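You operate a simulated robot arm through the tools that you are given. There is no shell and no other tool. Be economical: measure what you need, move in short steps, check, and stop when the job is done.

Carry out the task below with a simulated two-armed robot. There is one attempt and no reset: what you move stays moved.

Task
Hold the brown dish on the top of the big table steady with one hand and put the teal tag labelled "65 deg" from the top of the small grey bench in it with the other.

Only the result counts: the job must be done as asked and must still hold three seconds after the hand-in. Knocking over, shifting, dropping, spilling or breaking anything else fails it.

Robot
Two 7-joint arms with two-finger parallel grippers on one trunk, on a base that drives. Base frame: it is fixed to the floor where the robot stands at the start and does not move with it; the origin is under the middle of the robot, x ahead of it, y to its left, z up. Units: m, degrees, N and s.
The left shoulder is at the start at [0.06, 0.189, 0.983], the right one opposite. With the tool pointing down near the work surface each hand reaches from about 0.1 to 0.64 m from the robot's upright axis, wherever it stands, measured 20 degrees to its own side. Places, roughly: brown dish [-2.5, -1, 0.75]. Payload 3.43 kg a hand.
Tool frame (each hand has its own): the origin (TCP) lies between the finger pads and is the grasp point; the fingertips stand 0.03 m ahead of it; z points along the fingers, y is the line along which they close. The gripper opens to 0.094 m. The fingers are 0.028 m wide and 0.01 m thick; the gripper's body (0.05 by 0.096 m) begins 0.055 m behind the TCP.
Orientation is that of the tool frame in the base frame, as [roll, pitch, yaw] about the fixed x, y, z axes, in that order (R = Rz(yaw) Ry(pitch) Rx(roll)). With the fingers straight down and closing along the base's y, the tool's x points along the base's -x, its y along +y and its z along -z.

Tools
- The arms move only by the tool move_arm. It takes "left_rows", "right_rows" or both (then of equal length, played together; a hand with none holds still); each is a list of rows, each a list of 7 numbers: the turn, a rotation vector about the base's x, y, z in units of 5 degrees (1.0 is 5 degrees), then the shift along the base's x, y, z in units of 40 mm (1.0 is 40 mm), then the finger opening in m, from 0 to 0.094. In form: [[rx, ry, rz, tx, ty, tz, claw], ...]. A call has 1 to 10 rows; each row shifts and turns the commanded pose from where the row before left it. A call with a number of a shift or a turn outside -1 to 1 is refused whole. A row lasts 0.2 s, in which the tool goes at most 0.05 m and 8.6 degrees; a call with a longer step from one row to the next is refused whole, and so is a gripper value outside its range. A pose out of reach is approached as far as the arm can. The call stops where the force on the tool passes 40 N (or 10 N more than at its start, if that is more) or the arm is blocked; 0.2 s more then pass. The fingers move at their own pace (about 0.153 m/s each) and stop on an object; they squeeze with about 37 N. The grip force told is the motor's: it shows also when the fingers shut on nothing. Time passes only in rows, and 0.2 s behind the last, so rows that do not move let the fingers close. It gives the time, the measured TCP pose, the force on the tool (base axes), the opening and the grip force at its end, in the units of the frame above (readings bear some noise), with the torque about the TCP (base axes, N m) and any sound that the robot's microphone picked up, and new pictures: "show" is both (left out), scene, wrist or none (wrist: the cameras of the hands that moved).
- Cameras (640 x 400 px; columns grow to the right, rows downward): "scene" is now at [0.0202, 0.0133, 1.5477]; the picture's right is [0.24, -0.97, 0.00], its down [-0.68, -0.17, -0.71] and it looks along [0.69, 0.17, -0.70] (base axes); focal length 267 px, centre (320, 200). "left" rides on the left gripper at [0.076, -0.014, -0.102] in its tool frame; the picture's right is [0.18, 0.98, 0.00], its down [-0.75, 0.14, -0.64] and it looks along [-0.63, 0.12, 0.77] (tool axes); focal length 243 px, centre (320, 200). "right" rides on the right gripper at [0.076, 0.014, -0.103] in its tool frame; the picture's right is [-0.18, 0.98, 0.00], its down [-0.75, -0.14, -0.64] and it looks along [-0.63, -0.12, 0.77] (tool axes); focal length 243 px, centre (320, 200). There is no depth. A picture from a camera that has moved, and an enlarged one, comes with that camera's place and axes in the base frame and with its lens. The place of the scene camera against the robot may be out by one fixed shift of up to 0.012 m in any direction.
- slide_trunk(by): slides the trunk up (or, below 0, down) by that many m; the arms and the scene camera ride with it, the base frame stays. It gives what a move gives, with no picture.
- drive_base(legs): drives the robot by 1 to 6 legs, each [ahead, left, turn to the left] in m, m and degrees, along the robot's own axes; the way and the turn of a leg run together, so that a leg with both is an arc; at most 1.5 m and 180 degrees a leg. The arms and the cameras ride along, it lands a little off, and it stops where it bumps. It gives what a move gives, and a new picture of the scene camera.
- head_to(pan, tilt): turns the head with the scene camera to pan (to the left, within 86 degrees either way) and tilt (down, from -29 to 69), counted from straight ahead of the robot. It gives what a move gives, and a new picture of the scene camera.
- enlarge(camera, box): a new picture of the part [left, top, right, bottom] of that camera's present view, enlarged. The clock stands still meanwhile.
- sign_off(): hands the job in; it is judged then, once.

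Work in short steps. Places have to be worked out from the pictures, the camera data and where the tool is seen: move nearer, look again, correct. Check each grasp and each placing, and mend what went wrong. You have 120 turns and 260 pictures in all, those below and enlarged ones among them. Open the grippers and draw the arms clear of the work before you hand the job in, unless the task says otherwise; then end with one line.

The tools are called after ">>>" as name(argument=value, ...) on one line, values as JSON. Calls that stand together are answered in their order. move_arm: Moves the arms, as the interface text tells. Its arguments: {"type":"object","properties":{"left_rows":{"type":"array","items":{"type":"array","items":{"type":"number"}}},"right_rows":{"type":"array","items":{"type":"array","items":{"type":"number"}}},"show":{"type":"string","enum":["both","scene","wrist","none"]}},"required":[]} The other tools are called the same way: slide_trunk (by) slides the trunk up or down; drive_base (legs) drives the base; head_to (pan, tilt) turns the head that bears the scene camera; enlarge (camera, box) takes an enlarged picture of a part of a camera's view; sign_off () hands the job in.

At the start:

```text
t: 0.0
left_ee_pos: [0.4333, 0.2806, 1.0217]
left_tcp_rot: [180.0, -0.1, 179.9]
left_contact_force: [-1.2, 0.1, -0.2]
left_torque: [-0.04, 0.02, 0.0]
left_gripper_width: 0.0939
left_grasp_force: 0.1
right_ee_pos: [0.3485, -0.0272, 1.0494]
right_tcp_rot: [179.9, 0.0, -180.0]
right_contact_force: [0.3, 0.5, 0.4]
right_torque: [0.03, -0.02, 0.0]
right_gripper_width: 0.094
right_grasp_force: 0.0
trunk travel left (down, up): [-0.655, 0.335]
robot x, y, heading: [0.0023, 0.0039, 0.2]
head pan, tilt: [14.1, 44.8]
```

scene: 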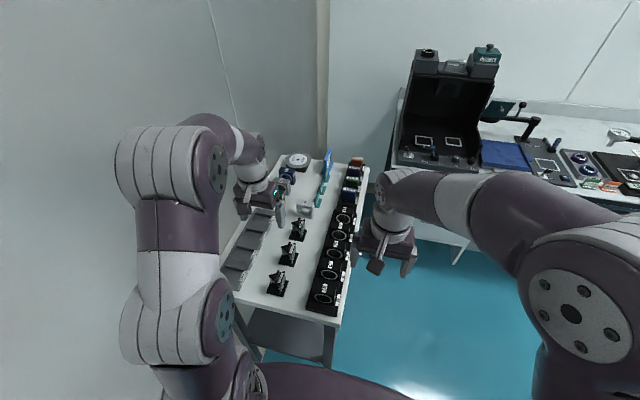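
right: 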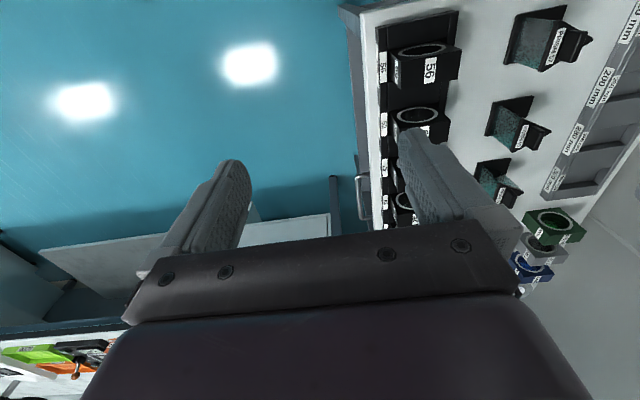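
left: 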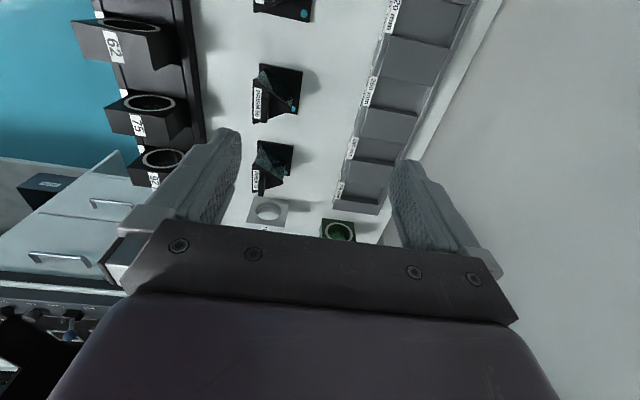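

The small bench in front seems to hold teal tags; I enlarge that part of the scene.

>>> enlarge(camera="scene", box=[220, 140, 380, 240])

>>> enlarge(camera="scene", box=[380, 40, 640, 200])

```text
4.00 times, centred on (300, 190) of scene
camera zoom: at [0.0202, 0.0133, 1.5477], right [0.24, -0.97, 0.0], down [-0.68, -0.17, -0.71], along [0.69, 0.17, -0.7], focal length 1069 px, centre (400, 240)
```

zoom: 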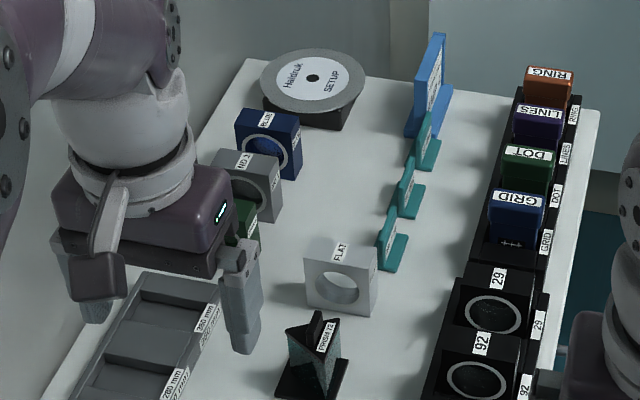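

```text
2.46 times, centred on (510, 120) of scene
camera zoom: at [0.0202, 0.0133, 1.5477], right [0.24, -0.97, 0.0], down [-0.68, -0.17, -0.71], along [0.69, 0.17, -0.7], focal length 658 px, centre (-148, 397)
```

zoom: 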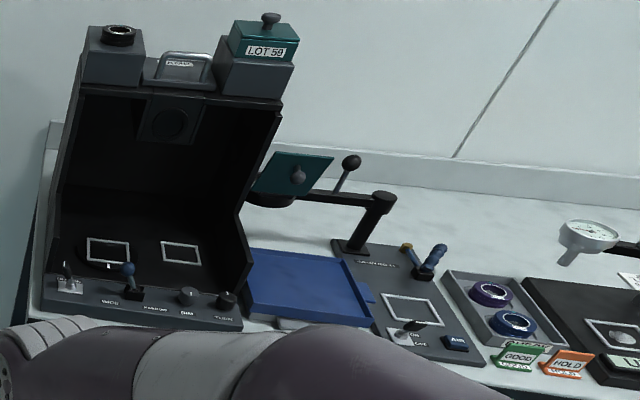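

Three teal tags stand in a row around (0.77–0.93, 0.21, 0.78). I enlarge further to try to read their labels.

>>> enlarge(camera="scene", box=[308, 160, 340, 210])

>>> head_to(pan=86, tilt=25)

>>> head_to(pan=-86, tilt=25)

```text
8.00 times, centred on (324, 185) of scene
camera zoom: at [0.0202, 0.0133, 1.5477], right [0.24, -0.97, 0.0], down [-0.68, -0.17, -0.71], along [0.69, 0.17, -0.7], focal length 2138 px, centre (288, 320)
```

zoom: 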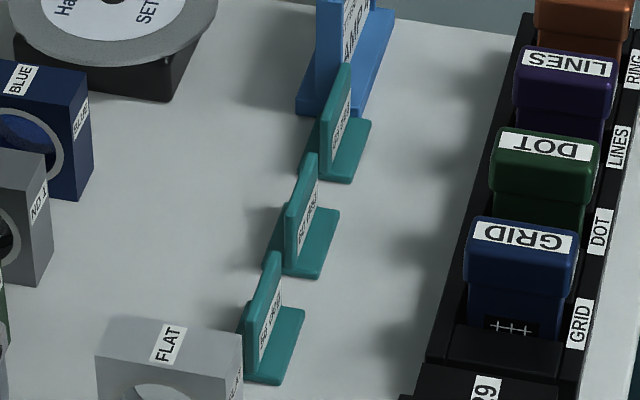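

```text
t: 1.4
left_ee_pos: [0.4339, 0.2791, 1.0215]
left_tcp_rot: [-180.0, 0.0, 180.0]
left_contact_force: [0.2, -0.6, 0.8]
left_torque: [-0.03, -0.02, 0.01]
left_gripper_width: 0.0938
left_grasp_force: 0.0
right_ee_pos: [0.3472, -0.0251, 1.0501]
right_tcp_rot: [179.9, 0.0, -180.0]
right_contact_force: [0.3, 0.4, 0.2]
right_torque: [0.0, 0.0, -0.03]
right_gripper_width: 0.0942
right_grasp_force: 0.1
trunk travel left (down, up): [-0.655, 0.335]
robot x, y, heading: [0.0008, 0.0008, 0.0]
head pan, tilt: [85.9, 25.0]
camera scene: at [-0.0522, 0.0854, 1.578], right [1.0, -0.07, 0.0], down [-0.03, -0.42, -0.91], along [0.06, 0.9, -0.42], focal length 267 px, centre (320, 200)
```

scene: 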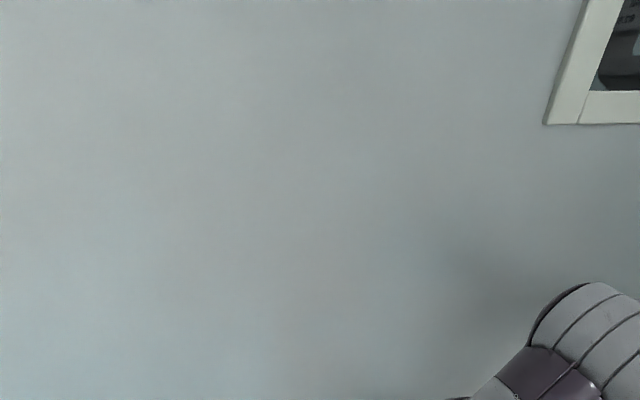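

```text
t: 4.0
left_ee_pos: [0.4337, 0.2819, 1.0212]
left_tcp_rot: [180.0, 0.0, -180.0]
left_contact_force: [-0.3, 0.3, 0.2]
left_torque: [0.0, -0.02, -0.03]
left_gripper_width: 0.0941
left_grasp_force: 0.0
right_ee_pos: [0.3484, -0.0262, 1.0505]
right_tcp_rot: [180.0, -0.1, 180.0]
right_contact_force: [0.3, 0.9, 0.4]
right_torque: [0.0, 0.03, -0.03]
right_gripper_width: 0.094
right_grasp_force: 0.1
trunk travel left (down, up): [-0.655, 0.335]
robot x, y, heading: [-0.0001, -0.0021, -0.2]
head pan, tilt: [-85.9, 25.0]
camera scene: at [-0.0522, -0.0984, 1.578], right [-1.0, -0.07, 0.0], down [-0.03, 0.42, -0.91], along [0.06, -0.9, -0.42], focal length 267 px, centre (320, 200)
```

scene: 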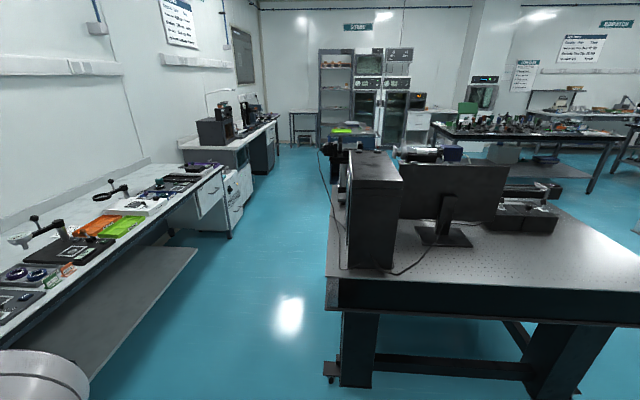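

Labels face -y (robot's right), so I'll stand right of the bench facing it: drive right, turn left 90°, then slide along toward +x. Counter front is at x≈1.1, bench right edge y≈0.02.

>>> drive_base(legs=[[0, -0.4, 0], [0, 0, 90]])

>>> head_to(pan=-20, tilt=45)

```text
t: 10.3
left_ee_pos: [-0.2797, 0.0392, 1.0213]
left_tcp_rot: [180.0, 0.0, -90.3]
left_contact_force: [0.3, 0.4, 0.7]
left_torque: [-0.01, 0.05, 0.0]
left_gripper_width: 0.0939
left_grasp_force: 0.1
right_ee_pos: [0.0283, -0.0486, 1.0512]
right_tcp_rot: [180.0, -0.1, -90.2]
right_contact_force: [-0.9, -0.9, -0.1]
right_torque: [-0.03, 0.01, 0.03]
right_gripper_width: 0.0941
right_grasp_force: 0.0
trunk travel left (down, up): [-0.655, 0.335]
robot x, y, heading: [0.0017, -0.4005, 89.8]
head pan, tilt: [-85.9, 25.0]
camera scene: at [0.0924, -0.4569, 1.578], right [0.07, -1.0, 0.0], down [-0.42, -0.03, -0.91], along [0.9, 0.06, -0.42], focal length 267 px, centre (320, 200)
```

scene: 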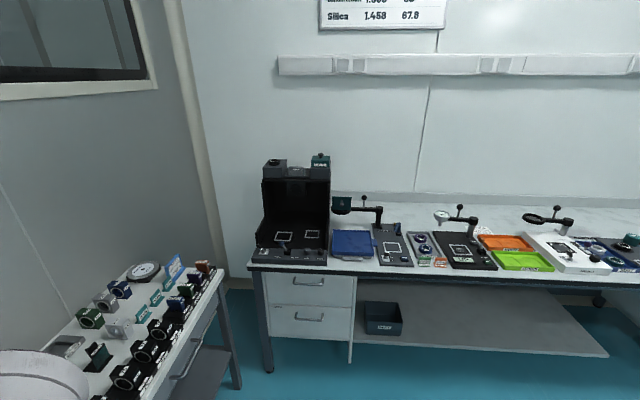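

```text
t: 11.7
left_ee_pos: [-0.2776, 0.0379, 1.0227]
left_tcp_rot: [-180.0, 0.0, -90.2]
left_contact_force: [-0.2, 1.2, -0.8]
left_torque: [-0.02, 0.01, -0.02]
left_gripper_width: 0.0941
left_grasp_force: 0.1
right_ee_pos: [0.0279, -0.0481, 1.0501]
right_tcp_rot: [180.0, 0.0, -90.2]
right_contact_force: [-0.1, -0.6, 0.0]
right_torque: [0.01, 0.01, 0.0]
right_gripper_width: 0.0942
right_grasp_force: 0.1
trunk travel left (down, up): [-0.655, 0.335]
robot x, y, heading: [-0.0022, -0.4005, 89.7]
head pan, tilt: [-20.0, 45.0]
camera scene: at [0.0287, -0.3868, 1.5475], right [0.94, -0.35, 0.0], down [-0.24, -0.66, -0.71], along [0.24, 0.66, -0.71], focal length 267 px, centre (320, 200)
```

scene: 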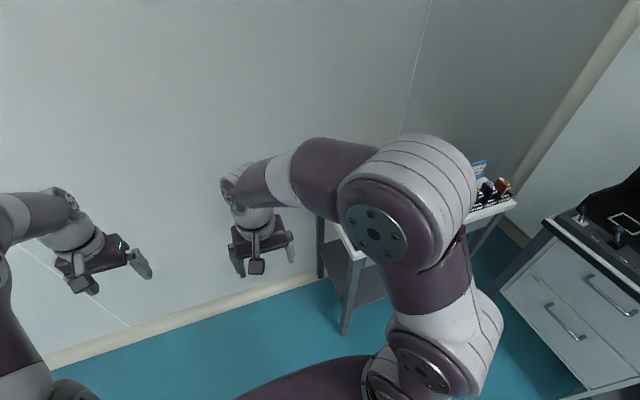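

The way along the bench is clear; slide right (toward +x) by 0.65 m, arms riding above the bench items.

>>> drive_base(legs=[[0, -0.62, 0]])

>>> enlarge(camera="right", box=[0, 0, 640, 400])

```text
t: 15.2
left_ee_pos: [0.3385, 0.0366, 1.0206]
left_tcp_rot: [179.9, -0.1, -89.7]
left_contact_force: [-0.2, -0.1, 0.4]
left_torque: [0.0, -0.01, 0.0]
left_gripper_width: 0.094
left_grasp_force: 0.1
right_ee_pos: [0.6468, -0.0479, 1.0508]
right_tcp_rot: [180.0, 0.0, -89.7]
right_contact_force: [0.1, -0.3, 0.1]
right_torque: [-0.01, 0.03, 0.02]
right_gripper_width: 0.094
right_grasp_force: 0.0
trunk travel left (down, up): [-0.655, 0.335]
robot x, y, heading: [0.6229, -0.3942, 90.3]
head pan, tilt: [-20.0, 45.0]
camera scene: at [0.6503, -0.3861, 1.5474], right [0.94, -0.34, 0.0], down [-0.24, -0.67, -0.71], along [0.24, 0.67, -0.71], focal length 267 px, centre (320, 200)
```

scene: 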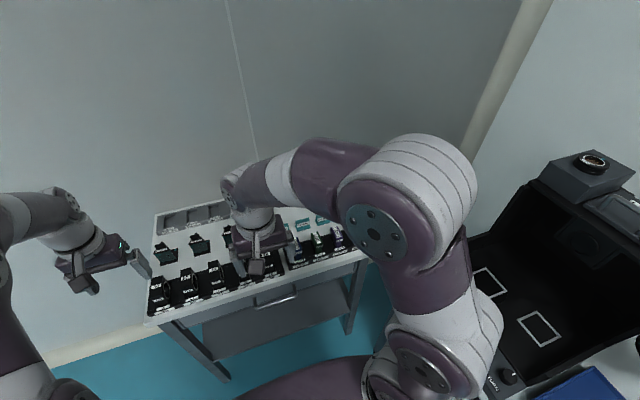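

```text
1.00 times, centred on (320, 200) of right (not enlarged: the box is as wide or as high as the picture)
camera zoom: at [0.633, -0.1236, 1.1531], right [-0.98, 0.18, 0.0], down [0.14, 0.75, 0.64], along [0.12, 0.63, -0.77], focal length 243 px, centre (320, 200)
```

zoom: 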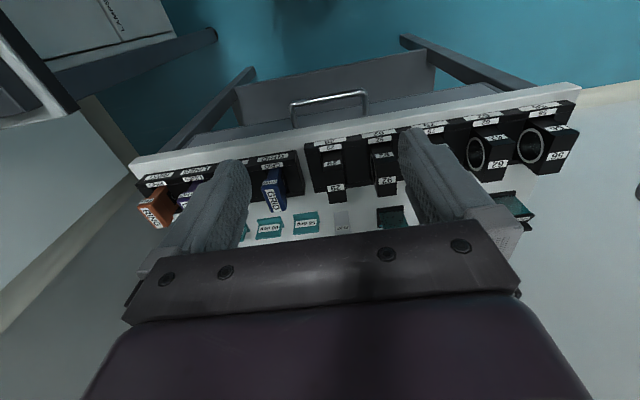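

Two tags are visible from here; enlarge to read them.

>>> enlarge(camera="right", box=[224, 190, 352, 270])

>>> enlarge(camera="scene", box=[260, 190, 372, 260])

```text
5.00 times, centred on (288, 230) of right
camera zoom: at [0.633, -0.1236, 1.1531], right [-0.98, 0.18, 0.0], down [0.14, 0.75, 0.64], along [0.12, 0.63, -0.77], focal length 1213 px, centre (480, 50)
```

zoom: 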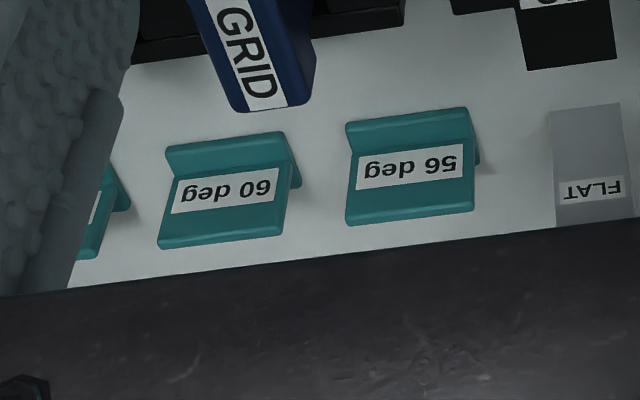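

```text
5.71 times, centred on (316, 225) of scene
camera zoom: at [0.6503, -0.3861, 1.5474], right [0.94, -0.34, 0.0], down [-0.24, -0.67, -0.71], along [0.24, 0.67, -0.71], focal length 1527 px, centre (343, 57)
```

zoom: 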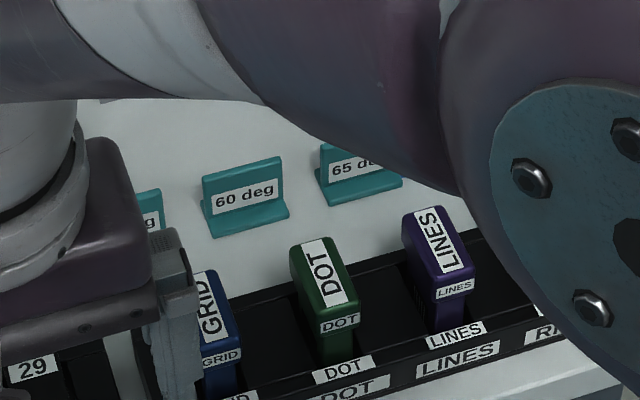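

The "65 deg" tag is the third, about (0.87, 0.21), plate top z≈0.83, bench ≈0.785. I shift a bit right/ahead for reach and begin turning the right wrist so it closes along y, while raised.

>>> drive_base(legs=[[0.02, -0.1, 0]])

>>> move_arm(right_rows=[[0, 0, -1, 0, 0, 0.5, 0.094], [0, 0, -1, 0, 0, 0.5, 0.094], [0, 0, -1, 0, 0, 0, 0.094], [0, 0, -1, 0, 0, 0, 0.094], [0, 0, -1, 0, 0, 0, 0.094], [0, 0, -1, 0, 0, 0, 0.094], [0, 0, -1, 0, 0, 0, 0.094], [0, 0, -1, 0, 0, 0, 0.094], [0, 0, -1, 0, 0, 0, 0.094]], show="none")

>>> move_arm(right_rows=[[0, 0, -1, 0, 0, 0, 0.094], [0, 0, -1, 0, 0, 0, 0.094], [0, 0, -1, 0, 0, 0, 0.094], [0, 0, -1, 0, 0, 0, 0.094], [0, 0, -1, 0, 0, 0, 0.094], [0, 0, -1, 0, 0, 0, 0.094], [0, 0, -1, 0, 0, 0, 0.094], [0, 0, -1, 0, 0, 0, 0.094], [0, 0, -1, 0, 0, 0, 0.094]])

```text
t: 16.4
left_ee_pos: [0.4401, 0.0563, 1.021]
left_tcp_rot: [179.9, 0.0, -89.7]
left_contact_force: [0.1, -0.2, 0.1]
left_torque: [-0.02, 0.02, -0.02]
left_gripper_width: 0.0939
left_grasp_force: 0.1
right_ee_pos: [0.7474, -0.0279, 1.0497]
right_tcp_rot: [180.0, 0.0, -89.7]
right_contact_force: [-0.1, -0.2, -0.4]
right_torque: [-0.03, 0.04, -0.01]
right_gripper_width: 0.0939
right_grasp_force: 0.1
trunk travel left (down, up): [-0.655, 0.335]
robot x, y, heading: [0.723, -0.3735, 90.3]
head pan, tilt: [-20.0, 45.0]
camera scene: at [0.7517, -0.3654, 1.5474], right [0.94, -0.34, 0.0], down [-0.24, -0.67, -0.71], along [0.24, 0.67, -0.71], focal length 267 px, centre (320, 200)
```

scene: 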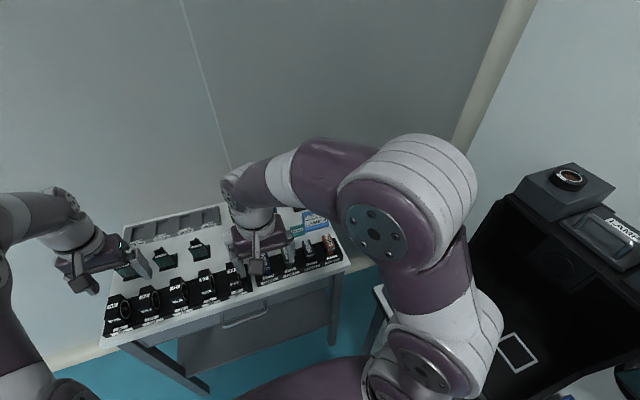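

```text
t: 18.4
left_ee_pos: [0.439, 0.057, 1.0214]
left_tcp_rot: [180.0, 0.0, -89.8]
left_contact_force: [-0.6, -0.3, -0.5]
left_torque: [0.01, 0.01, 0.02]
left_gripper_width: 0.094
left_grasp_force: 0.1
right_ee_pos: [0.7507, -0.0339, 1.0618]
right_tcp_rot: [180.0, 0.0, -134.8]
right_contact_force: [-0.3, 0.0, 0.2]
right_torque: [0.05, -0.01, -0.02]
right_gripper_width: 0.0937
right_grasp_force: 0.0
right hand out of reach, approached as far as the arm can: row 1, 2
trunk travel left (down, up): [-0.655, 0.335]
robot x, y, heading: [0.7234, -0.3768, 90.2]
head pan, tilt: [-20.0, 45.0]
```

```text
t: 20.4
left_ee_pos: [0.4412, 0.0574, 1.0208]
left_tcp_rot: [-180.0, 0.0, -89.8]
left_contact_force: [0.2, 0.0, -0.1]
left_torque: [0.0, 0.0, -0.02]
left_gripper_width: 0.0941
left_grasp_force: 0.0
right_ee_pos: [0.75, -0.0332, 1.0609]
right_tcp_rot: [-180.0, 0.1, -179.8]
right_contact_force: [1.0, 0.3, -0.7]
right_torque: [0.01, 0.0, 0.01]
right_gripper_width: 0.0939
right_grasp_force: 0.0
trunk travel left (down, up): [-0.655, 0.335]
robot x, y, heading: [0.7232, -0.3751, 90.4]
head pan, tilt: [-20.0, 45.0]
camera scene: at [0.751, -0.3657, 1.5474], right [0.94, -0.34, 0.0], down [-0.24, -0.67, -0.71], along [0.24, 0.67, -0.71], focal length 267 px, centre (320, 200)
camera right: at [0.6749, -0.019, 1.1639], right [0.18, 0.98, 0.0], down [0.75, -0.14, 0.64], along [0.63, -0.12, -0.77], focal length 243 px, centre (320, 200)
```

scene: 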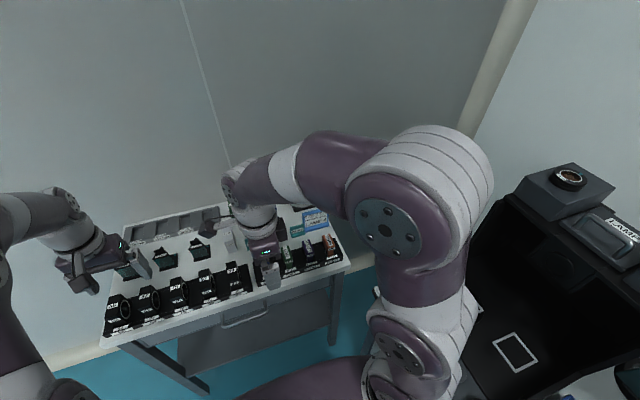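
right: 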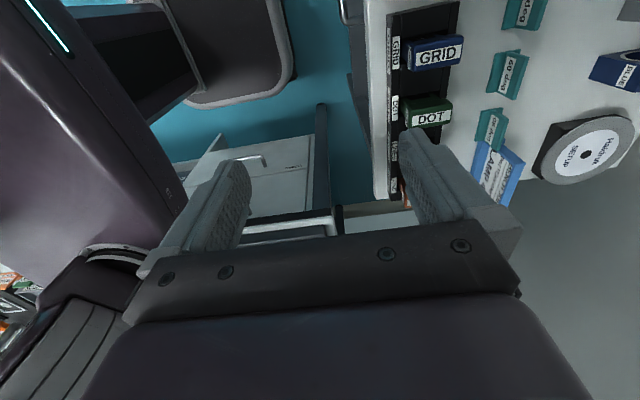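

The wrist turned fine. Now move the right hand above the 65 deg tag (~(0.87, 0.21)) at z≈0.97.

>>> move_arm(right_rows=[[0, 0, 0, 0.35, 0.875, -0.3, 0.06], [0, 0, 0, 0.35, 0.875, -0.3, 0.06], [0, 0, 0, 0.35, 0.875, -0.3, 0.06], [0, 0, 0, 0.35, 0.875, -0.3, 0.06], [0, 0, 0, 0.35, 0.875, -0.3, 0.06], [0, 0, 0, 0.35, 0.875, -0.3, 0.06], [0, 0, 0, 0.35, 0.875, -0.3, 0.06]])

```text
t: 22.0
left_ee_pos: [0.4409, 0.0585, 1.0202]
left_tcp_rot: [-180.0, -0.1, -89.7]
left_contact_force: [0.0, 1.0, -0.6]
left_torque: [-0.03, -0.01, 0.01]
left_gripper_width: 0.094
left_grasp_force: 0.1
right_ee_pos: [0.8559, 0.1788, 0.9473]
right_tcp_rot: [180.0, -0.1, -179.7]
right_contact_force: [-0.6, 0.2, 0.2]
right_torque: [0.01, 0.03, -0.04]
right_gripper_width: 0.06
right_grasp_force: 0.1
right hand out of reach, approached as far as the arm can: row 4, 5, 6, 7
trunk travel left (down, up): [-0.655, 0.335]
robot x, y, heading: [0.7222, -0.3759, 90.1]
head pan, tilt: [-20.0, 45.0]
camera scene: at [0.7517, -0.3644, 1.5474], right [0.94, -0.34, 0.0], down [-0.24, -0.67, -0.71], along [0.24, 0.67, -0.71], focal length 267 px, centre (320, 200)
camera right: at [0.7805, 0.1931, 1.0495], right [0.18, 0.98, 0.0], down [0.75, -0.14, 0.64], along [0.63, -0.12, -0.77], focal length 243 px, centre (320, 200)
```

scene: 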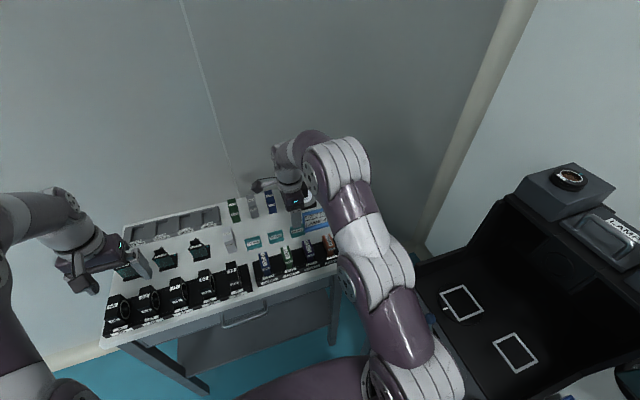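
right: 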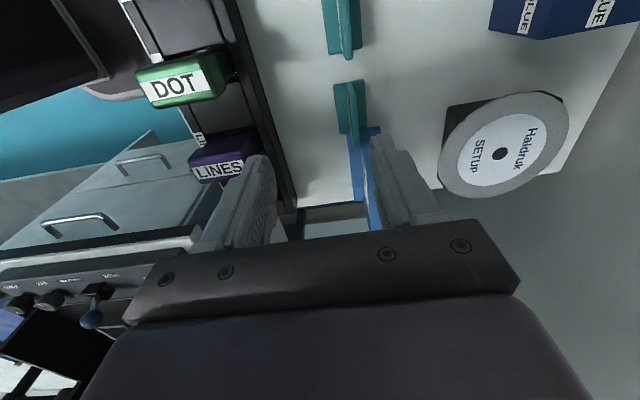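

The tag centre works out to about (0.865, 0.206); the arm fell 3 cm short, so I creep the base 4 cm ahead.

>>> drive_base(legs=[[0.04, 0.0, 0]])

>>> enlarge(camera="right", box=[240, 40, 480, 190])

```text
t: 22.8
left_ee_pos: [0.4391, 0.0945, 1.0213]
left_tcp_rot: [-180.0, 0.0, -89.8]
left_contact_force: [-0.4, 1.1, -0.6]
left_torque: [-0.03, -0.03, 0.01]
left_gripper_width: 0.0938
left_grasp_force: 0.1
right_ee_pos: [0.8546, 0.2169, 0.9471]
right_tcp_rot: [-180.0, 0.0, -179.7]
right_contact_force: [-0.4, 0.5, 0.2]
right_torque: [0.03, 0.04, 0.01]
right_gripper_width: 0.0601
right_grasp_force: 0.1
trunk travel left (down, up): [-0.655, 0.335]
robot x, y, heading: [0.7204, -0.3362, 90.1]
head pan, tilt: [-20.0, 45.0]
camera scene: at [0.7508, -0.3266, 1.5475], right [0.94, -0.34, 0.0], down [-0.24, -0.67, -0.71], along [0.24, 0.67, -0.71], focal length 267 px, centre (320, 200)
```

scene: 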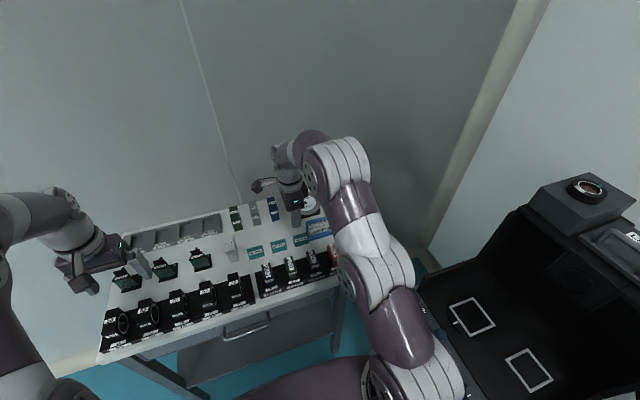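

```text
2.67 times, centred on (360, 115) of right
camera zoom: at [0.7792, 0.2309, 1.0502], right [0.18, 0.98, 0.0], down [0.75, -0.14, 0.64], along [0.63, -0.11, -0.77], focal length 647 px, centre (213, 427)
```

zoom: 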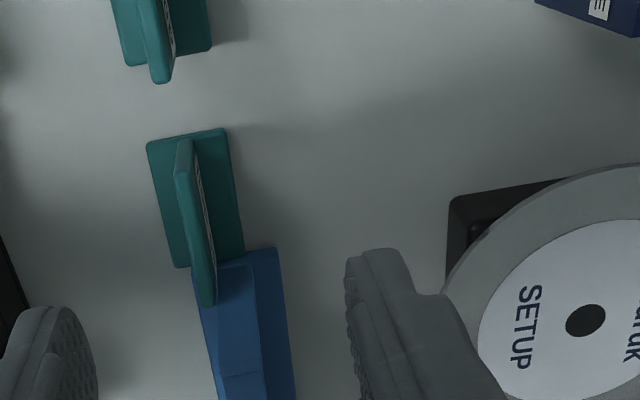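

Tag plate centre ≈ (0.866, 0.210). I descend to z≈0.87 with the fingers straddling it, then check.

>>> move_arm(right_rows=[[0, 0, 0, 0.2, -0.17, -0.5, 0.06], [0, 0, 0, 0, 0, -0.7, 0.06], [0, 0, 0, 0, 0, -0.7, 0.06]])

```text
t: 23.6
left_ee_pos: [0.438, 0.0952, 1.0202]
left_tcp_rot: [180.0, 0.0, -89.7]
left_contact_force: [-0.1, -0.8, -0.6]
left_torque: [-0.01, -0.01, 0.0]
left_gripper_width: 0.0938
left_grasp_force: 0.1
right_ee_pos: [0.8648, 0.2095, 0.8715]
right_tcp_rot: [-180.0, 0.0, -179.7]
right_contact_force: [0.2, 0.0, 0.5]
right_torque: [0.01, 0.03, 0.01]
right_gripper_width: 0.0602
right_grasp_force: 0.1
trunk travel left (down, up): [-0.655, 0.335]
robot x, y, heading: [0.7235, -0.3339, 90.1]
head pan, tilt: [-20.0, 45.0]
camera scene: at [0.7511, -0.3271, 1.5475], right [0.94, -0.34, 0.0], down [-0.24, -0.67, -0.71], along [0.24, 0.67, -0.71], focal length 267 px, centre (320, 200)
camera right: at [0.7892, 0.2237, 0.9749], right [0.18, 0.98, 0.0], down [0.75, -0.14, 0.64], along [0.63, -0.11, -0.77], focal length 243 px, centre (320, 200)
```

scene: 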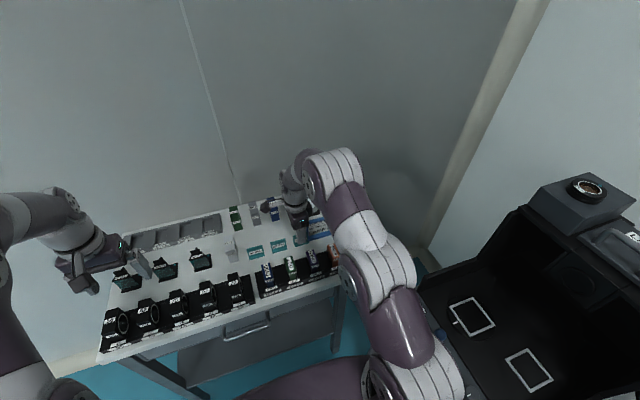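
right: 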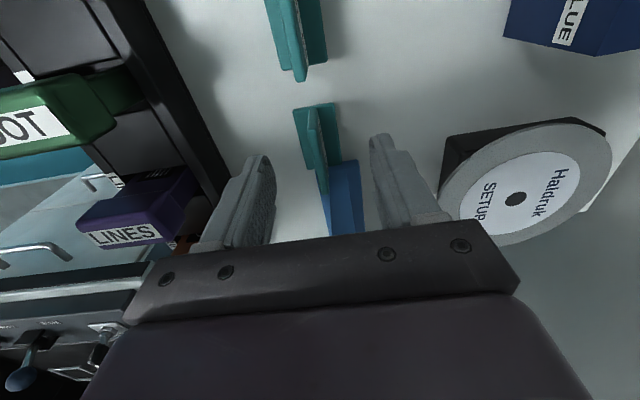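

The plate sits centred between the fingers. Descend to z≈0.835 (tips ≈5 cm... just above the foot) and close.

>>> move_arm(right_rows=[[0, 0, 0, 0, 0, -0.45, 0.06], [0, 0, 0, 0, 0, -0.45, 0.06], [0, 0, 0, 0, 0, 0, 0.02], [0, 0, 0, 0, 0, 0, 0.0], [0, 0, 0, 0, 0, 0, 0.0], [0, 0, 0, 0, 0, 0, 0.0]])

```text
t: 25.0
left_ee_pos: [0.4401, 0.0956, 1.0211]
left_tcp_rot: [-179.9, 0.0, -89.7]
left_contact_force: [-0.1, 0.3, 0.5]
left_torque: [0.01, 0.0, -0.03]
left_gripper_width: 0.0941
left_grasp_force: 0.1
right_ee_pos: [0.8638, 0.2086, 0.8365]
right_tcp_rot: [-180.0, 0.0, -179.7]
right_contact_force: [-0.5, 0.0, 0.5]
right_torque: [0.02, -0.01, 0.01]
right_gripper_width: 0.0091
right_grasp_force: 36.9
trunk travel left (down, up): [-0.655, 0.335]
robot x, y, heading: [0.7245, -0.3382, 90.3]
head pan, tilt: [-20.0, 45.0]
camera scene: at [0.7508, -0.3267, 1.5474], right [0.94, -0.34, 0.0], down [-0.24, -0.67, -0.71], along [0.24, 0.67, -0.71], focal length 267 px, centre (320, 200)
camera right: at [0.7878, 0.2234, 0.9395], right [0.18, 0.98, 0.0], down [0.75, -0.14, 0.64], along [0.63, -0.11, -0.77], focal length 243 px, centre (320, 200)
```

scene: 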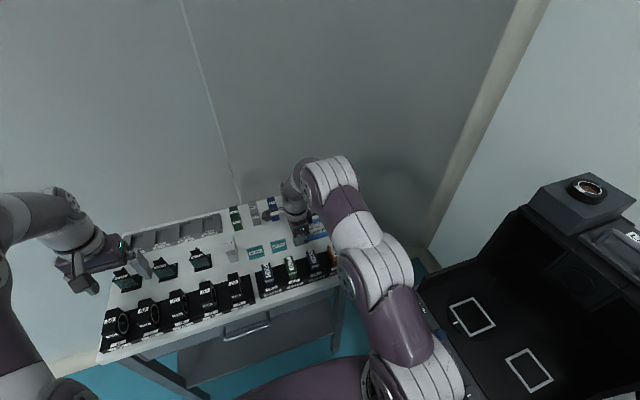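
right: 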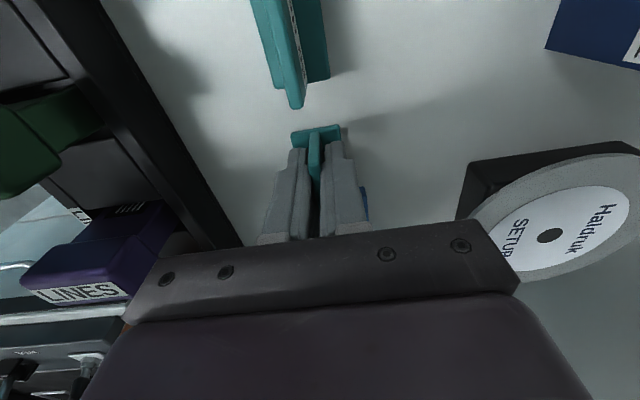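

The tag is gripped (9 mm opening, 37 N). Lift straight up, then draw back to -y.

>>> move_arm(right_rows=[[0, 0, 0, 0, 0, 0.5, 0.0], [0, 0, 0, 0, 0, 0.9, 0.0], [0, 0, 0, 0, 0, 0.9, 0.0], [0, 0, 0, 0, -0.3, 0.9, 0.0], [0, 0, 0, 0, -0.8, 0.5, 0.0], [0, 0, 0, -0.2, -1, 0.3, 0.0], [0, 0, 0, -0.3, -1, 0.2, 0.0], [0, 0, 0, -0.5, -1, 0, 0.0], [0, 0, 0, -0.5, -1, 0, 0.0]])

```text
t: 27.0
left_ee_pos: [0.4391, 0.0939, 1.0217]
left_tcp_rot: [179.9, 0.1, -89.7]
left_contact_force: [0.2, 0.2, 0.0]
left_torque: [0.04, -0.04, -0.01]
left_gripper_width: 0.094
left_grasp_force: 0.1
right_ee_pos: [0.8031, 0.0014, 1.0059]
right_tcp_rot: [179.9, -0.1, -179.7]
right_contact_force: [0.1, -0.4, -0.3]
right_torque: [-0.01, 0.01, -0.04]
right_gripper_width: 0.0091
right_grasp_force: 37.3
trunk travel left (down, up): [-0.655, 0.335]
robot x, y, heading: [0.721, -0.3395, 90.5]
head pan, tilt: [-20.0, 45.0]
camera scene: at [0.7506, -0.3286, 1.5475], right [0.94, -0.34, 0.0], down [-0.24, -0.67, -0.71], along [0.24, 0.67, -0.71], focal length 267 px, centre (320, 200)
camera right: at [0.728, 0.0171, 1.1076], right [0.18, 0.98, 0.0], down [0.75, -0.14, 0.64], along [0.63, -0.11, -0.77], focal length 243 px, centre (320, 200)
```

scene: 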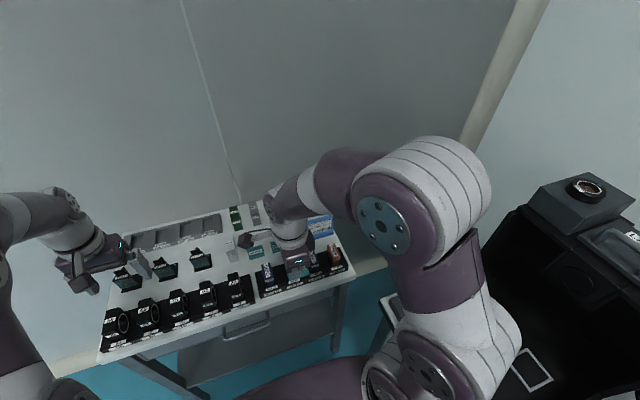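
right: 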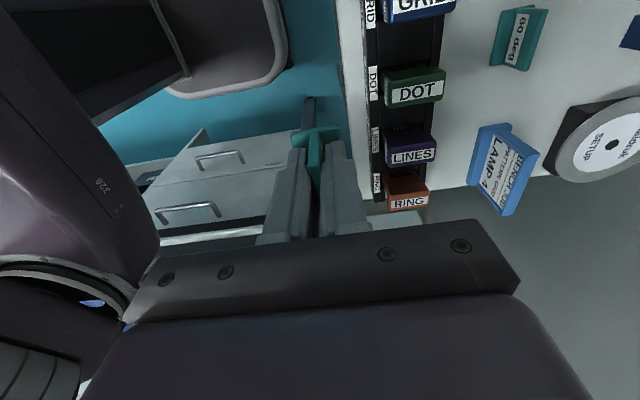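

Tag lifted and held. I drive left (-x) past the bench to the start area and look toward -x.

>>> drive_base(legs=[[0, 0.72, 0]])

>>> head_to(pan=84, tilt=20)

```text
t: 31.0
left_ee_pos: [-0.2735, 0.0977, 1.0204]
left_tcp_rot: [180.0, 0.0, -90.2]
left_contact_force: [0.2, 0.1, 0.7]
left_torque: [0.01, -0.02, -0.02]
left_gripper_width: 0.094
left_grasp_force: 0.0
right_ee_pos: [0.0904, 0.0027, 1.0036]
right_tcp_rot: [-179.9, 0.0, 179.7]
right_contact_force: [-0.6, -0.3, -0.6]
right_torque: [0.01, 0.01, 0.0]
right_gripper_width: 0.0089
right_grasp_force: 36.7
trunk travel left (down, up): [-0.655, 0.335]
robot x, y, heading: [0.0048, -0.3338, 89.7]
head pan, tilt: [-20.0, 45.0]
camera scene: at [0.0334, -0.3281, 1.5474], right [0.94, -0.34, 0.0], down [-0.24, -0.66, -0.71], along [0.24, 0.66, -0.71], focal length 267 px, centre (320, 200)
```

scene: 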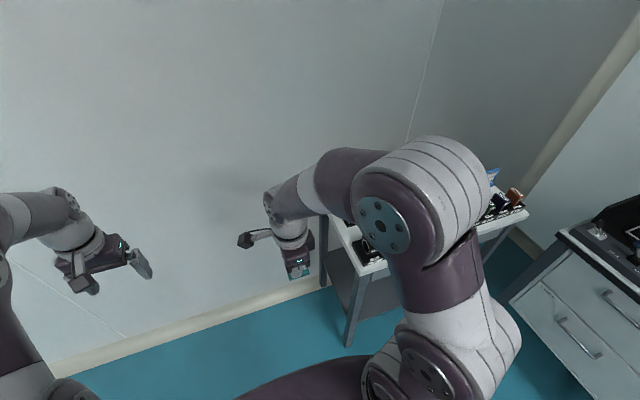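

```text
t: 32.8
left_ee_pos: [-0.2734, 0.0976, 1.0214]
left_tcp_rot: [-180.0, 0.0, -90.1]
left_contact_force: [0.1, -0.1, 0.7]
left_torque: [-0.01, -0.01, 0.02]
left_gripper_width: 0.0939
left_grasp_force: 0.1
right_ee_pos: [0.0896, 0.003, 1.0044]
right_tcp_rot: [180.0, 0.0, 179.7]
right_contact_force: [1.0, 0.4, -0.7]
right_torque: [0.02, 0.0, 0.01]
right_gripper_width: 0.0091
right_grasp_force: 37.7
trunk travel left (down, up): [-0.655, 0.335]
robot x, y, heading: [0.0059, -0.3377, 90.0]
head pan, tilt: [84.0, 20.0]
camera scene: at [-0.087, -0.3944, 1.5861], right [0.11, 0.99, 0.0], down [0.34, -0.04, -0.94], along [-0.93, 0.1, -0.34], focal length 267 px, centre (320, 200)
```

scene: 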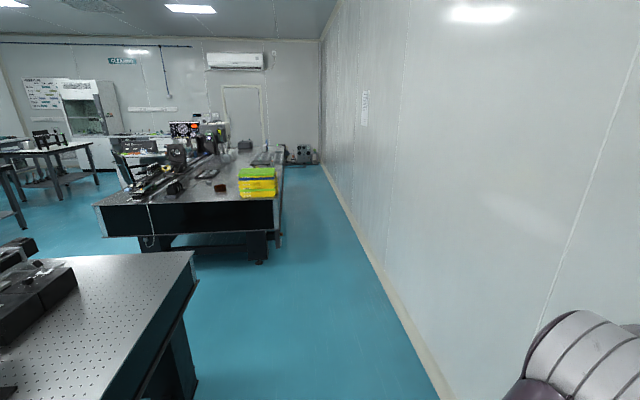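

>>> enlarge(camera="scene", box=[90, 100, 330, 250])

```text
2.67 times, centred on (210, 175) of scene
camera zoom: at [-0.087, -0.3944, 1.5861], right [0.11, 0.99, 0.0], down [0.34, -0.04, -0.94], along [-0.93, 0.1, -0.34], focal length 713 px, centre (613, 267)
```

zoom: 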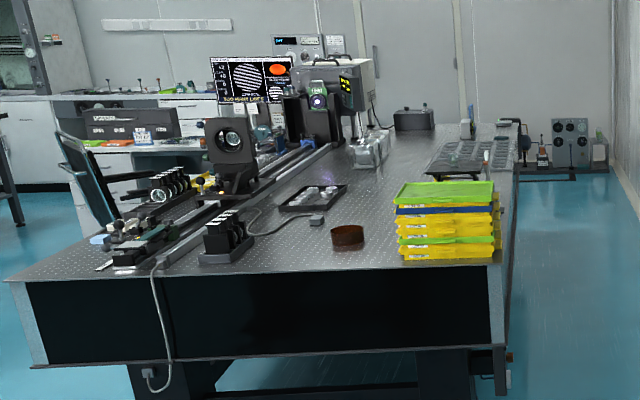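

The dish is on the farther optical table at about (-2.6, -1.05), ~0.25 m in from its near edge (x≈-2.3), beside yellow trays. I turn to face -x and drive along the aisle, then look again.

>>> head_to(pan=20, tilt=30)

>>> drive_base(legs=[[0, 0, 90], [1.4, 0, 0]])

```text
t: 34.1
left_ee_pos: [-0.2742, 0.0982, 1.0205]
left_tcp_rot: [-180.0, 0.0, -90.2]
left_contact_force: [0.1, 0.7, -0.3]
left_torque: [-0.03, 0.0, 0.0]
left_gripper_width: 0.0943
left_grasp_force: 0.0
right_ee_pos: [0.0899, 0.0034, 1.0046]
right_tcp_rot: [-180.0, 0.0, 179.8]
right_contact_force: [-0.5, 0.0, -0.1]
right_torque: [-0.02, -0.03, -0.01]
right_gripper_width: 0.0091
right_grasp_force: 37.0
trunk travel left (down, up): [-0.655, 0.335]
robot x, y, heading: [0.0054, -0.3379, 89.4]
head pan, tilt: [20.0, 30.0]
camera scene: at [-0.0252, -0.3194, 1.5701], right [0.94, 0.34, 0.0], down [0.17, -0.47, -0.87], along [-0.29, 0.81, -0.5], focal length 267 px, centre (320, 200)
```

scene: 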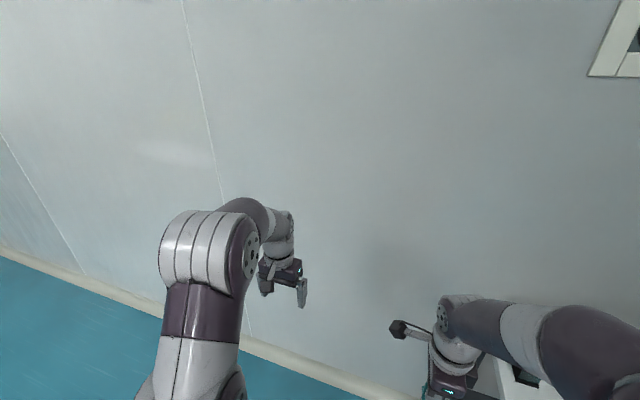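

```text
t: 44.9
left_ee_pos: [-1.8387, -0.5724, 1.0209]
left_tcp_rot: [180.0, -0.1, -1.9]
left_contact_force: [0.0, -0.2, -0.1]
left_torque: [0.0, 0.02, 0.0]
left_gripper_width: 0.0942
left_grasp_force: 0.1
right_ee_pos: [-1.7327, -0.2126, 1.0045]
right_tcp_rot: [-179.9, 0.0, -91.9]
right_contact_force: [0.6, 0.3, 0.2]
right_torque: [0.01, 0.03, -0.02]
right_gripper_width: 0.0093
right_grasp_force: 36.5
trunk travel left (down, up): [-0.655, 0.335]
robot x, y, heading: [-1.3977, -0.3103, 178.1]
head pan, tilt: [20.0, 30.0]
camera scene: at [-1.4197, -0.3438, 1.57], right [-0.31, 0.95, 0.0], down [0.48, 0.16, -0.87], along [-0.82, -0.27, -0.5], focal length 267 px, centre (320, 200)
```

scene: 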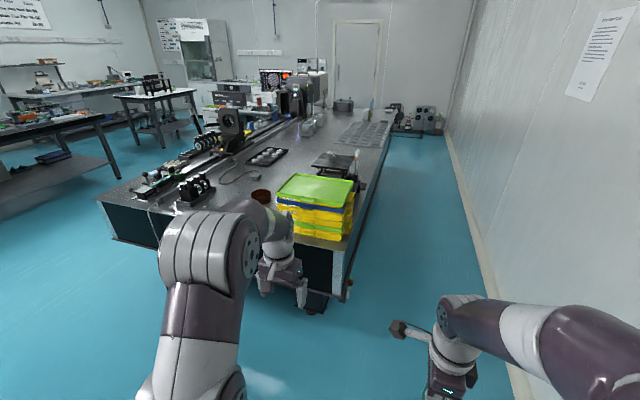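

Tray stack is ~0.98 high, so I keep the hands outside the table edge (x>-2.33) while sliding left to the dish's line at y≈-1.07. First raise trunk a bit for extra clearance and check distances.

>>> slide_trunk(by=0.1)

>>> drive_base(legs=[[0.4, 0, 1.9], [0, 0.72, 0]])

>>> head_to(pan=0, tilt=45)

```text
t: 46.2
left_ee_pos: [-1.8384, -0.5726, 1.1217]
left_tcp_rot: [-180.0, 0.0, -2.0]
left_contact_force: [-0.5, 0.4, -0.3]
left_torque: [0.01, -0.01, -0.02]
left_gripper_width: 0.0935
left_grasp_force: 0.1
right_ee_pos: [-1.7325, -0.2121, 1.1036]
right_tcp_rot: [-179.9, 0.1, -91.8]
right_contact_force: [-0.2, 0.3, -0.6]
right_torque: [0.01, -0.02, 0.01]
right_gripper_width: 0.0094
right_grasp_force: 37.3
trunk travel left (down, up): [-0.755, 0.235]
robot x, y, heading: [-1.3922, -0.3082, 178.4]
head pan, tilt: [20.0, 30.0]
```

```text
t: 52.3
left_ee_pos: [-2.2369, -1.3021, 1.121]
left_tcp_rot: [179.9, 0.0, -0.3]
left_contact_force: [-0.6, -0.5, 0.4]
left_torque: [0.0, 0.02, -0.03]
left_gripper_width: 0.094
left_grasp_force: 0.0
right_ee_pos: [-2.1427, -0.9374, 1.1039]
right_tcp_rot: [180.0, 0.0, -90.2]
right_contact_force: [0.5, 0.2, -0.7]
right_torque: [-0.04, 0.0, 0.0]
right_gripper_width: 0.0091
right_grasp_force: 36.8
trunk travel left (down, up): [-0.755, 0.235]
robot x, y, heading: [-1.7993, -1.0222, 180.0]
head pan, tilt: [20.0, 30.0]
camera scene: at [-1.8254, -1.0609, 1.6701], right [-0.34, 0.94, 0.0], down [0.47, 0.17, -0.87], along [-0.82, -0.29, -0.5], focal length 267 px, centre (320, 200)
```

scene: 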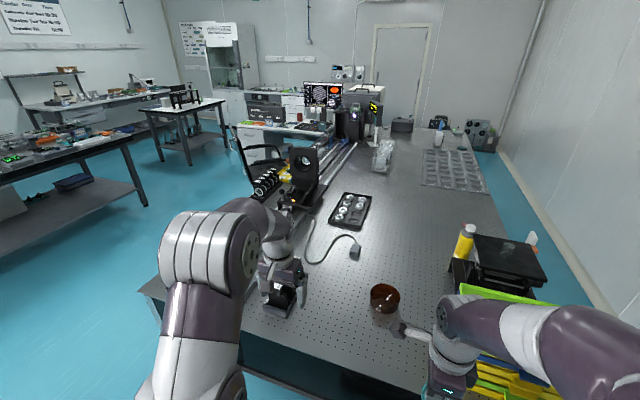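

```text
t: 53.1
left_ee_pos: [-2.2353, -1.3023, 1.1218]
left_tcp_rot: [180.0, 0.0, -0.3]
left_contact_force: [-0.1, 0.5, -0.9]
left_torque: [-0.04, 0.01, 0.02]
left_gripper_width: 0.0942
left_grasp_force: 0.0
right_ee_pos: [-2.1418, -0.9382, 1.1043]
right_tcp_rot: [-179.9, -0.1, -90.1]
right_contact_force: [0.8, 0.2, 0.9]
right_torque: [-0.02, 0.0, 0.02]
right_gripper_width: 0.0091
right_grasp_force: 37.0
trunk travel left (down, up): [-0.755, 0.235]
robot x, y, heading: [-1.8016, -1.0222, 179.9]
head pan, tilt: [0.0, 45.0]
camera scene: at [-1.8216, -1.0301, 1.6475], right [0.0, 1.0, 0.0], down [0.71, 0.0, -0.71], along [-0.71, 0.0, -0.71], focal length 267 px, centre (320, 200)
```

scene: 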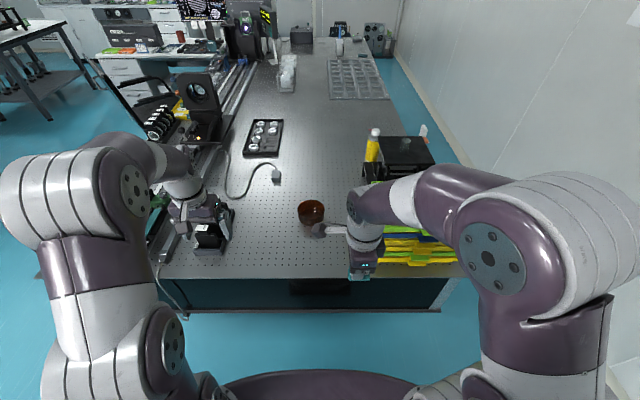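

>>> enlarge(camera="scene", box=[240, 180, 400, 280])

>>> enlarge(camera="left", box=[0, 0, 640, 400])

>>> enlarge(camera="right", box=[0, 0, 640, 400])

```text
4.00 times, centred on (320, 230) of scene
camera zoom: at [-1.8216, -1.0301, 1.6475], right [0.0, 1.0, 0.0], down [0.71, 0.0, -0.71], along [-0.71, 0.0, -0.71], focal length 1069 px, centre (320, 80)
```

zoom: 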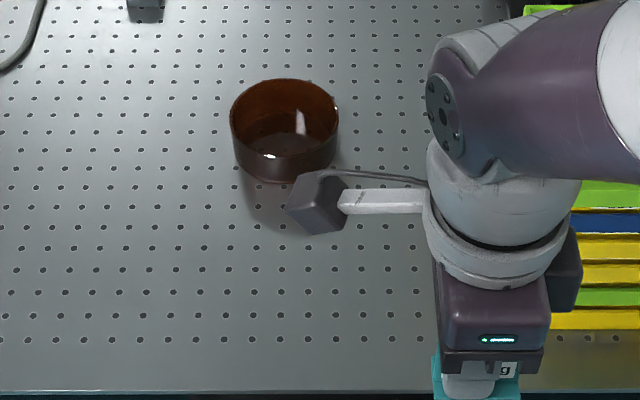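

```text
1.00 times, centred on (320, 200) of left (not enlarged: the box is as wide or as high as the picture)
camera zoom: at [-2.1598, -1.2878, 1.224], right [0.18, -0.98, 0.0], down [-0.75, -0.14, 0.64], along [-0.63, -0.12, -0.77], focal length 243 px, centre (320, 200)
```

zoom: 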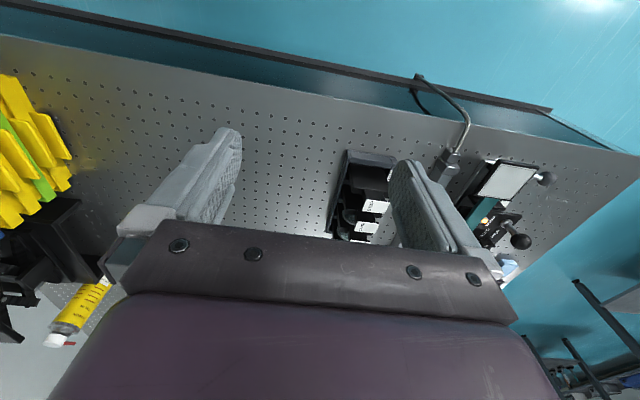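

```text
1.00 times, centred on (320, 200) of right (not enlarged: the box is as wide or as high as the picture)
camera zoom: at [-2.1561, -1.0137, 1.2072], right [-0.98, 0.19, 0.0], down [0.14, 0.75, 0.64], along [0.12, 0.63, -0.77], focal length 243 px, centre (320, 200)
```

zoom: 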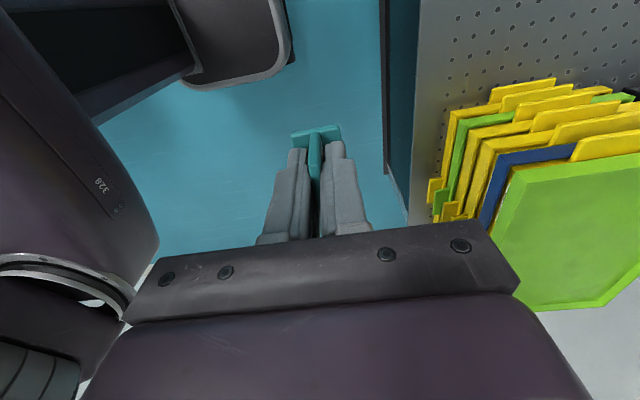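

Dish is about (-2.6, -1.07), diameter ~0.11, clear surroundings. I creep forward 0.13 m and use the wrist cameras for a better height fix.

>>> drive_base(legs=[[0.13, 0.02, 0]])

>>> move_arm(left_rows=[[0, 0, 0, -0.5, 0.9, 0, 0.094], [0, 0, 0, -0.5, 0.9, 0, 0.094], [0, 0, 0, -0.5, 0.5, -0.5, 0.094], [0, 0, 0, -0.5, 0, -0.5, 0.094]])

```text
t: 54.4
left_ee_pos: [-2.3613, -1.3227, 1.1224]
left_tcp_rot: [-180.0, 0.2, -0.1]
left_contact_force: [-0.2, -1.0, 0.3]
left_torque: [-0.03, 0.0, -0.03]
left_gripper_width: 0.094
left_grasp_force: 0.1
right_ee_pos: [-2.2693, -0.9595, 1.105]
right_tcp_rot: [180.0, 0.1, -90.0]
right_contact_force: [-0.3, -0.4, -0.9]
right_torque: [0.0, 0.02, 0.01]
right_gripper_width: 0.0092
right_grasp_force: 37.2
trunk travel left (down, up): [-0.755, 0.235]
robot x, y, heading: [-1.9276, -1.0443, 179.9]
head pan, tilt: [0.0, 45.0]
camera scene: at [-1.9485, -1.0497, 1.6475], right [0.0, 1.0, 0.0], down [0.71, 0.0, -0.71], along [-0.71, 0.0, -0.71], focal length 267 px, centre (320, 200)
```

scene: 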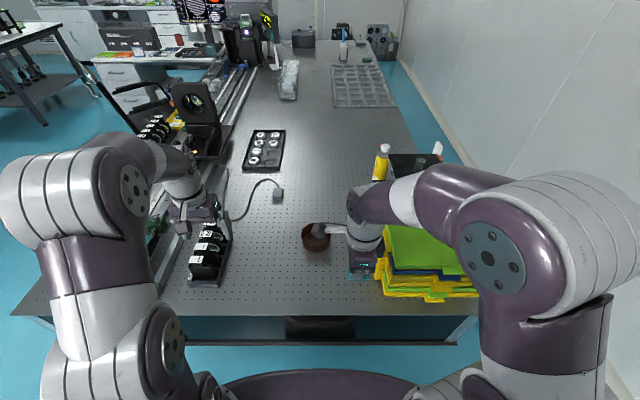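

```text
t: 55.4
left_ee_pos: [-2.4451, -1.2298, 1.0827]
left_tcp_rot: [180.0, 0.0, -0.1]
left_contact_force: [0.2, 0.2, -0.4]
left_torque: [-0.02, 0.0, 0.0]
left_gripper_width: 0.0939
left_grasp_force: 0.1
right_ee_pos: [-2.27, -0.9584, 1.1048]
right_tcp_rot: [-180.0, 0.0, -90.1]
right_contact_force: [0.5, 0.0, -0.2]
right_torque: [0.02, -0.04, -0.01]
right_gripper_width: 0.0093
right_grasp_force: 37.1
trunk travel left (down, up): [-0.755, 0.235]
robot x, y, heading: [-1.93, -1.0465, 179.8]
head pan, tilt: [0.0, 45.0]
camera scene: at [-1.9506, -1.0501, 1.6475], right [0.0, 1.0, 0.0], down [0.71, 0.0, -0.71], along [-0.71, 0.0, -0.71], focal length 267 px, centre (320, 200)
camera left: at [-2.3685, -1.2159, 1.1847], right [0.18, -0.98, 0.0], down [-0.75, -0.14, 0.64], along [-0.63, -0.12, -0.77], focal length 243 px, centre (320, 200)
```

scene: 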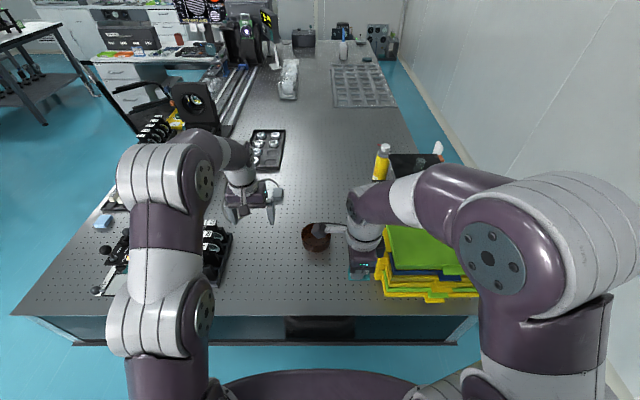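
left: 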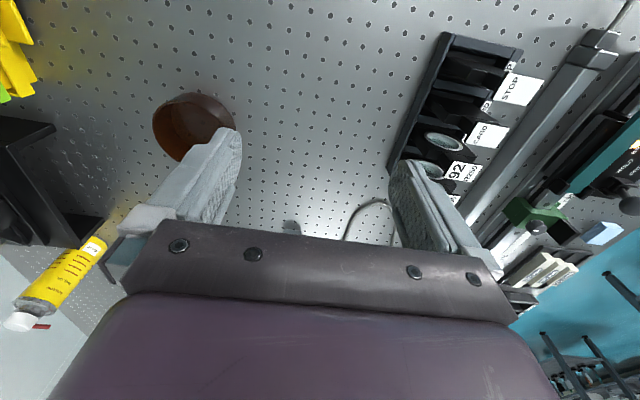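

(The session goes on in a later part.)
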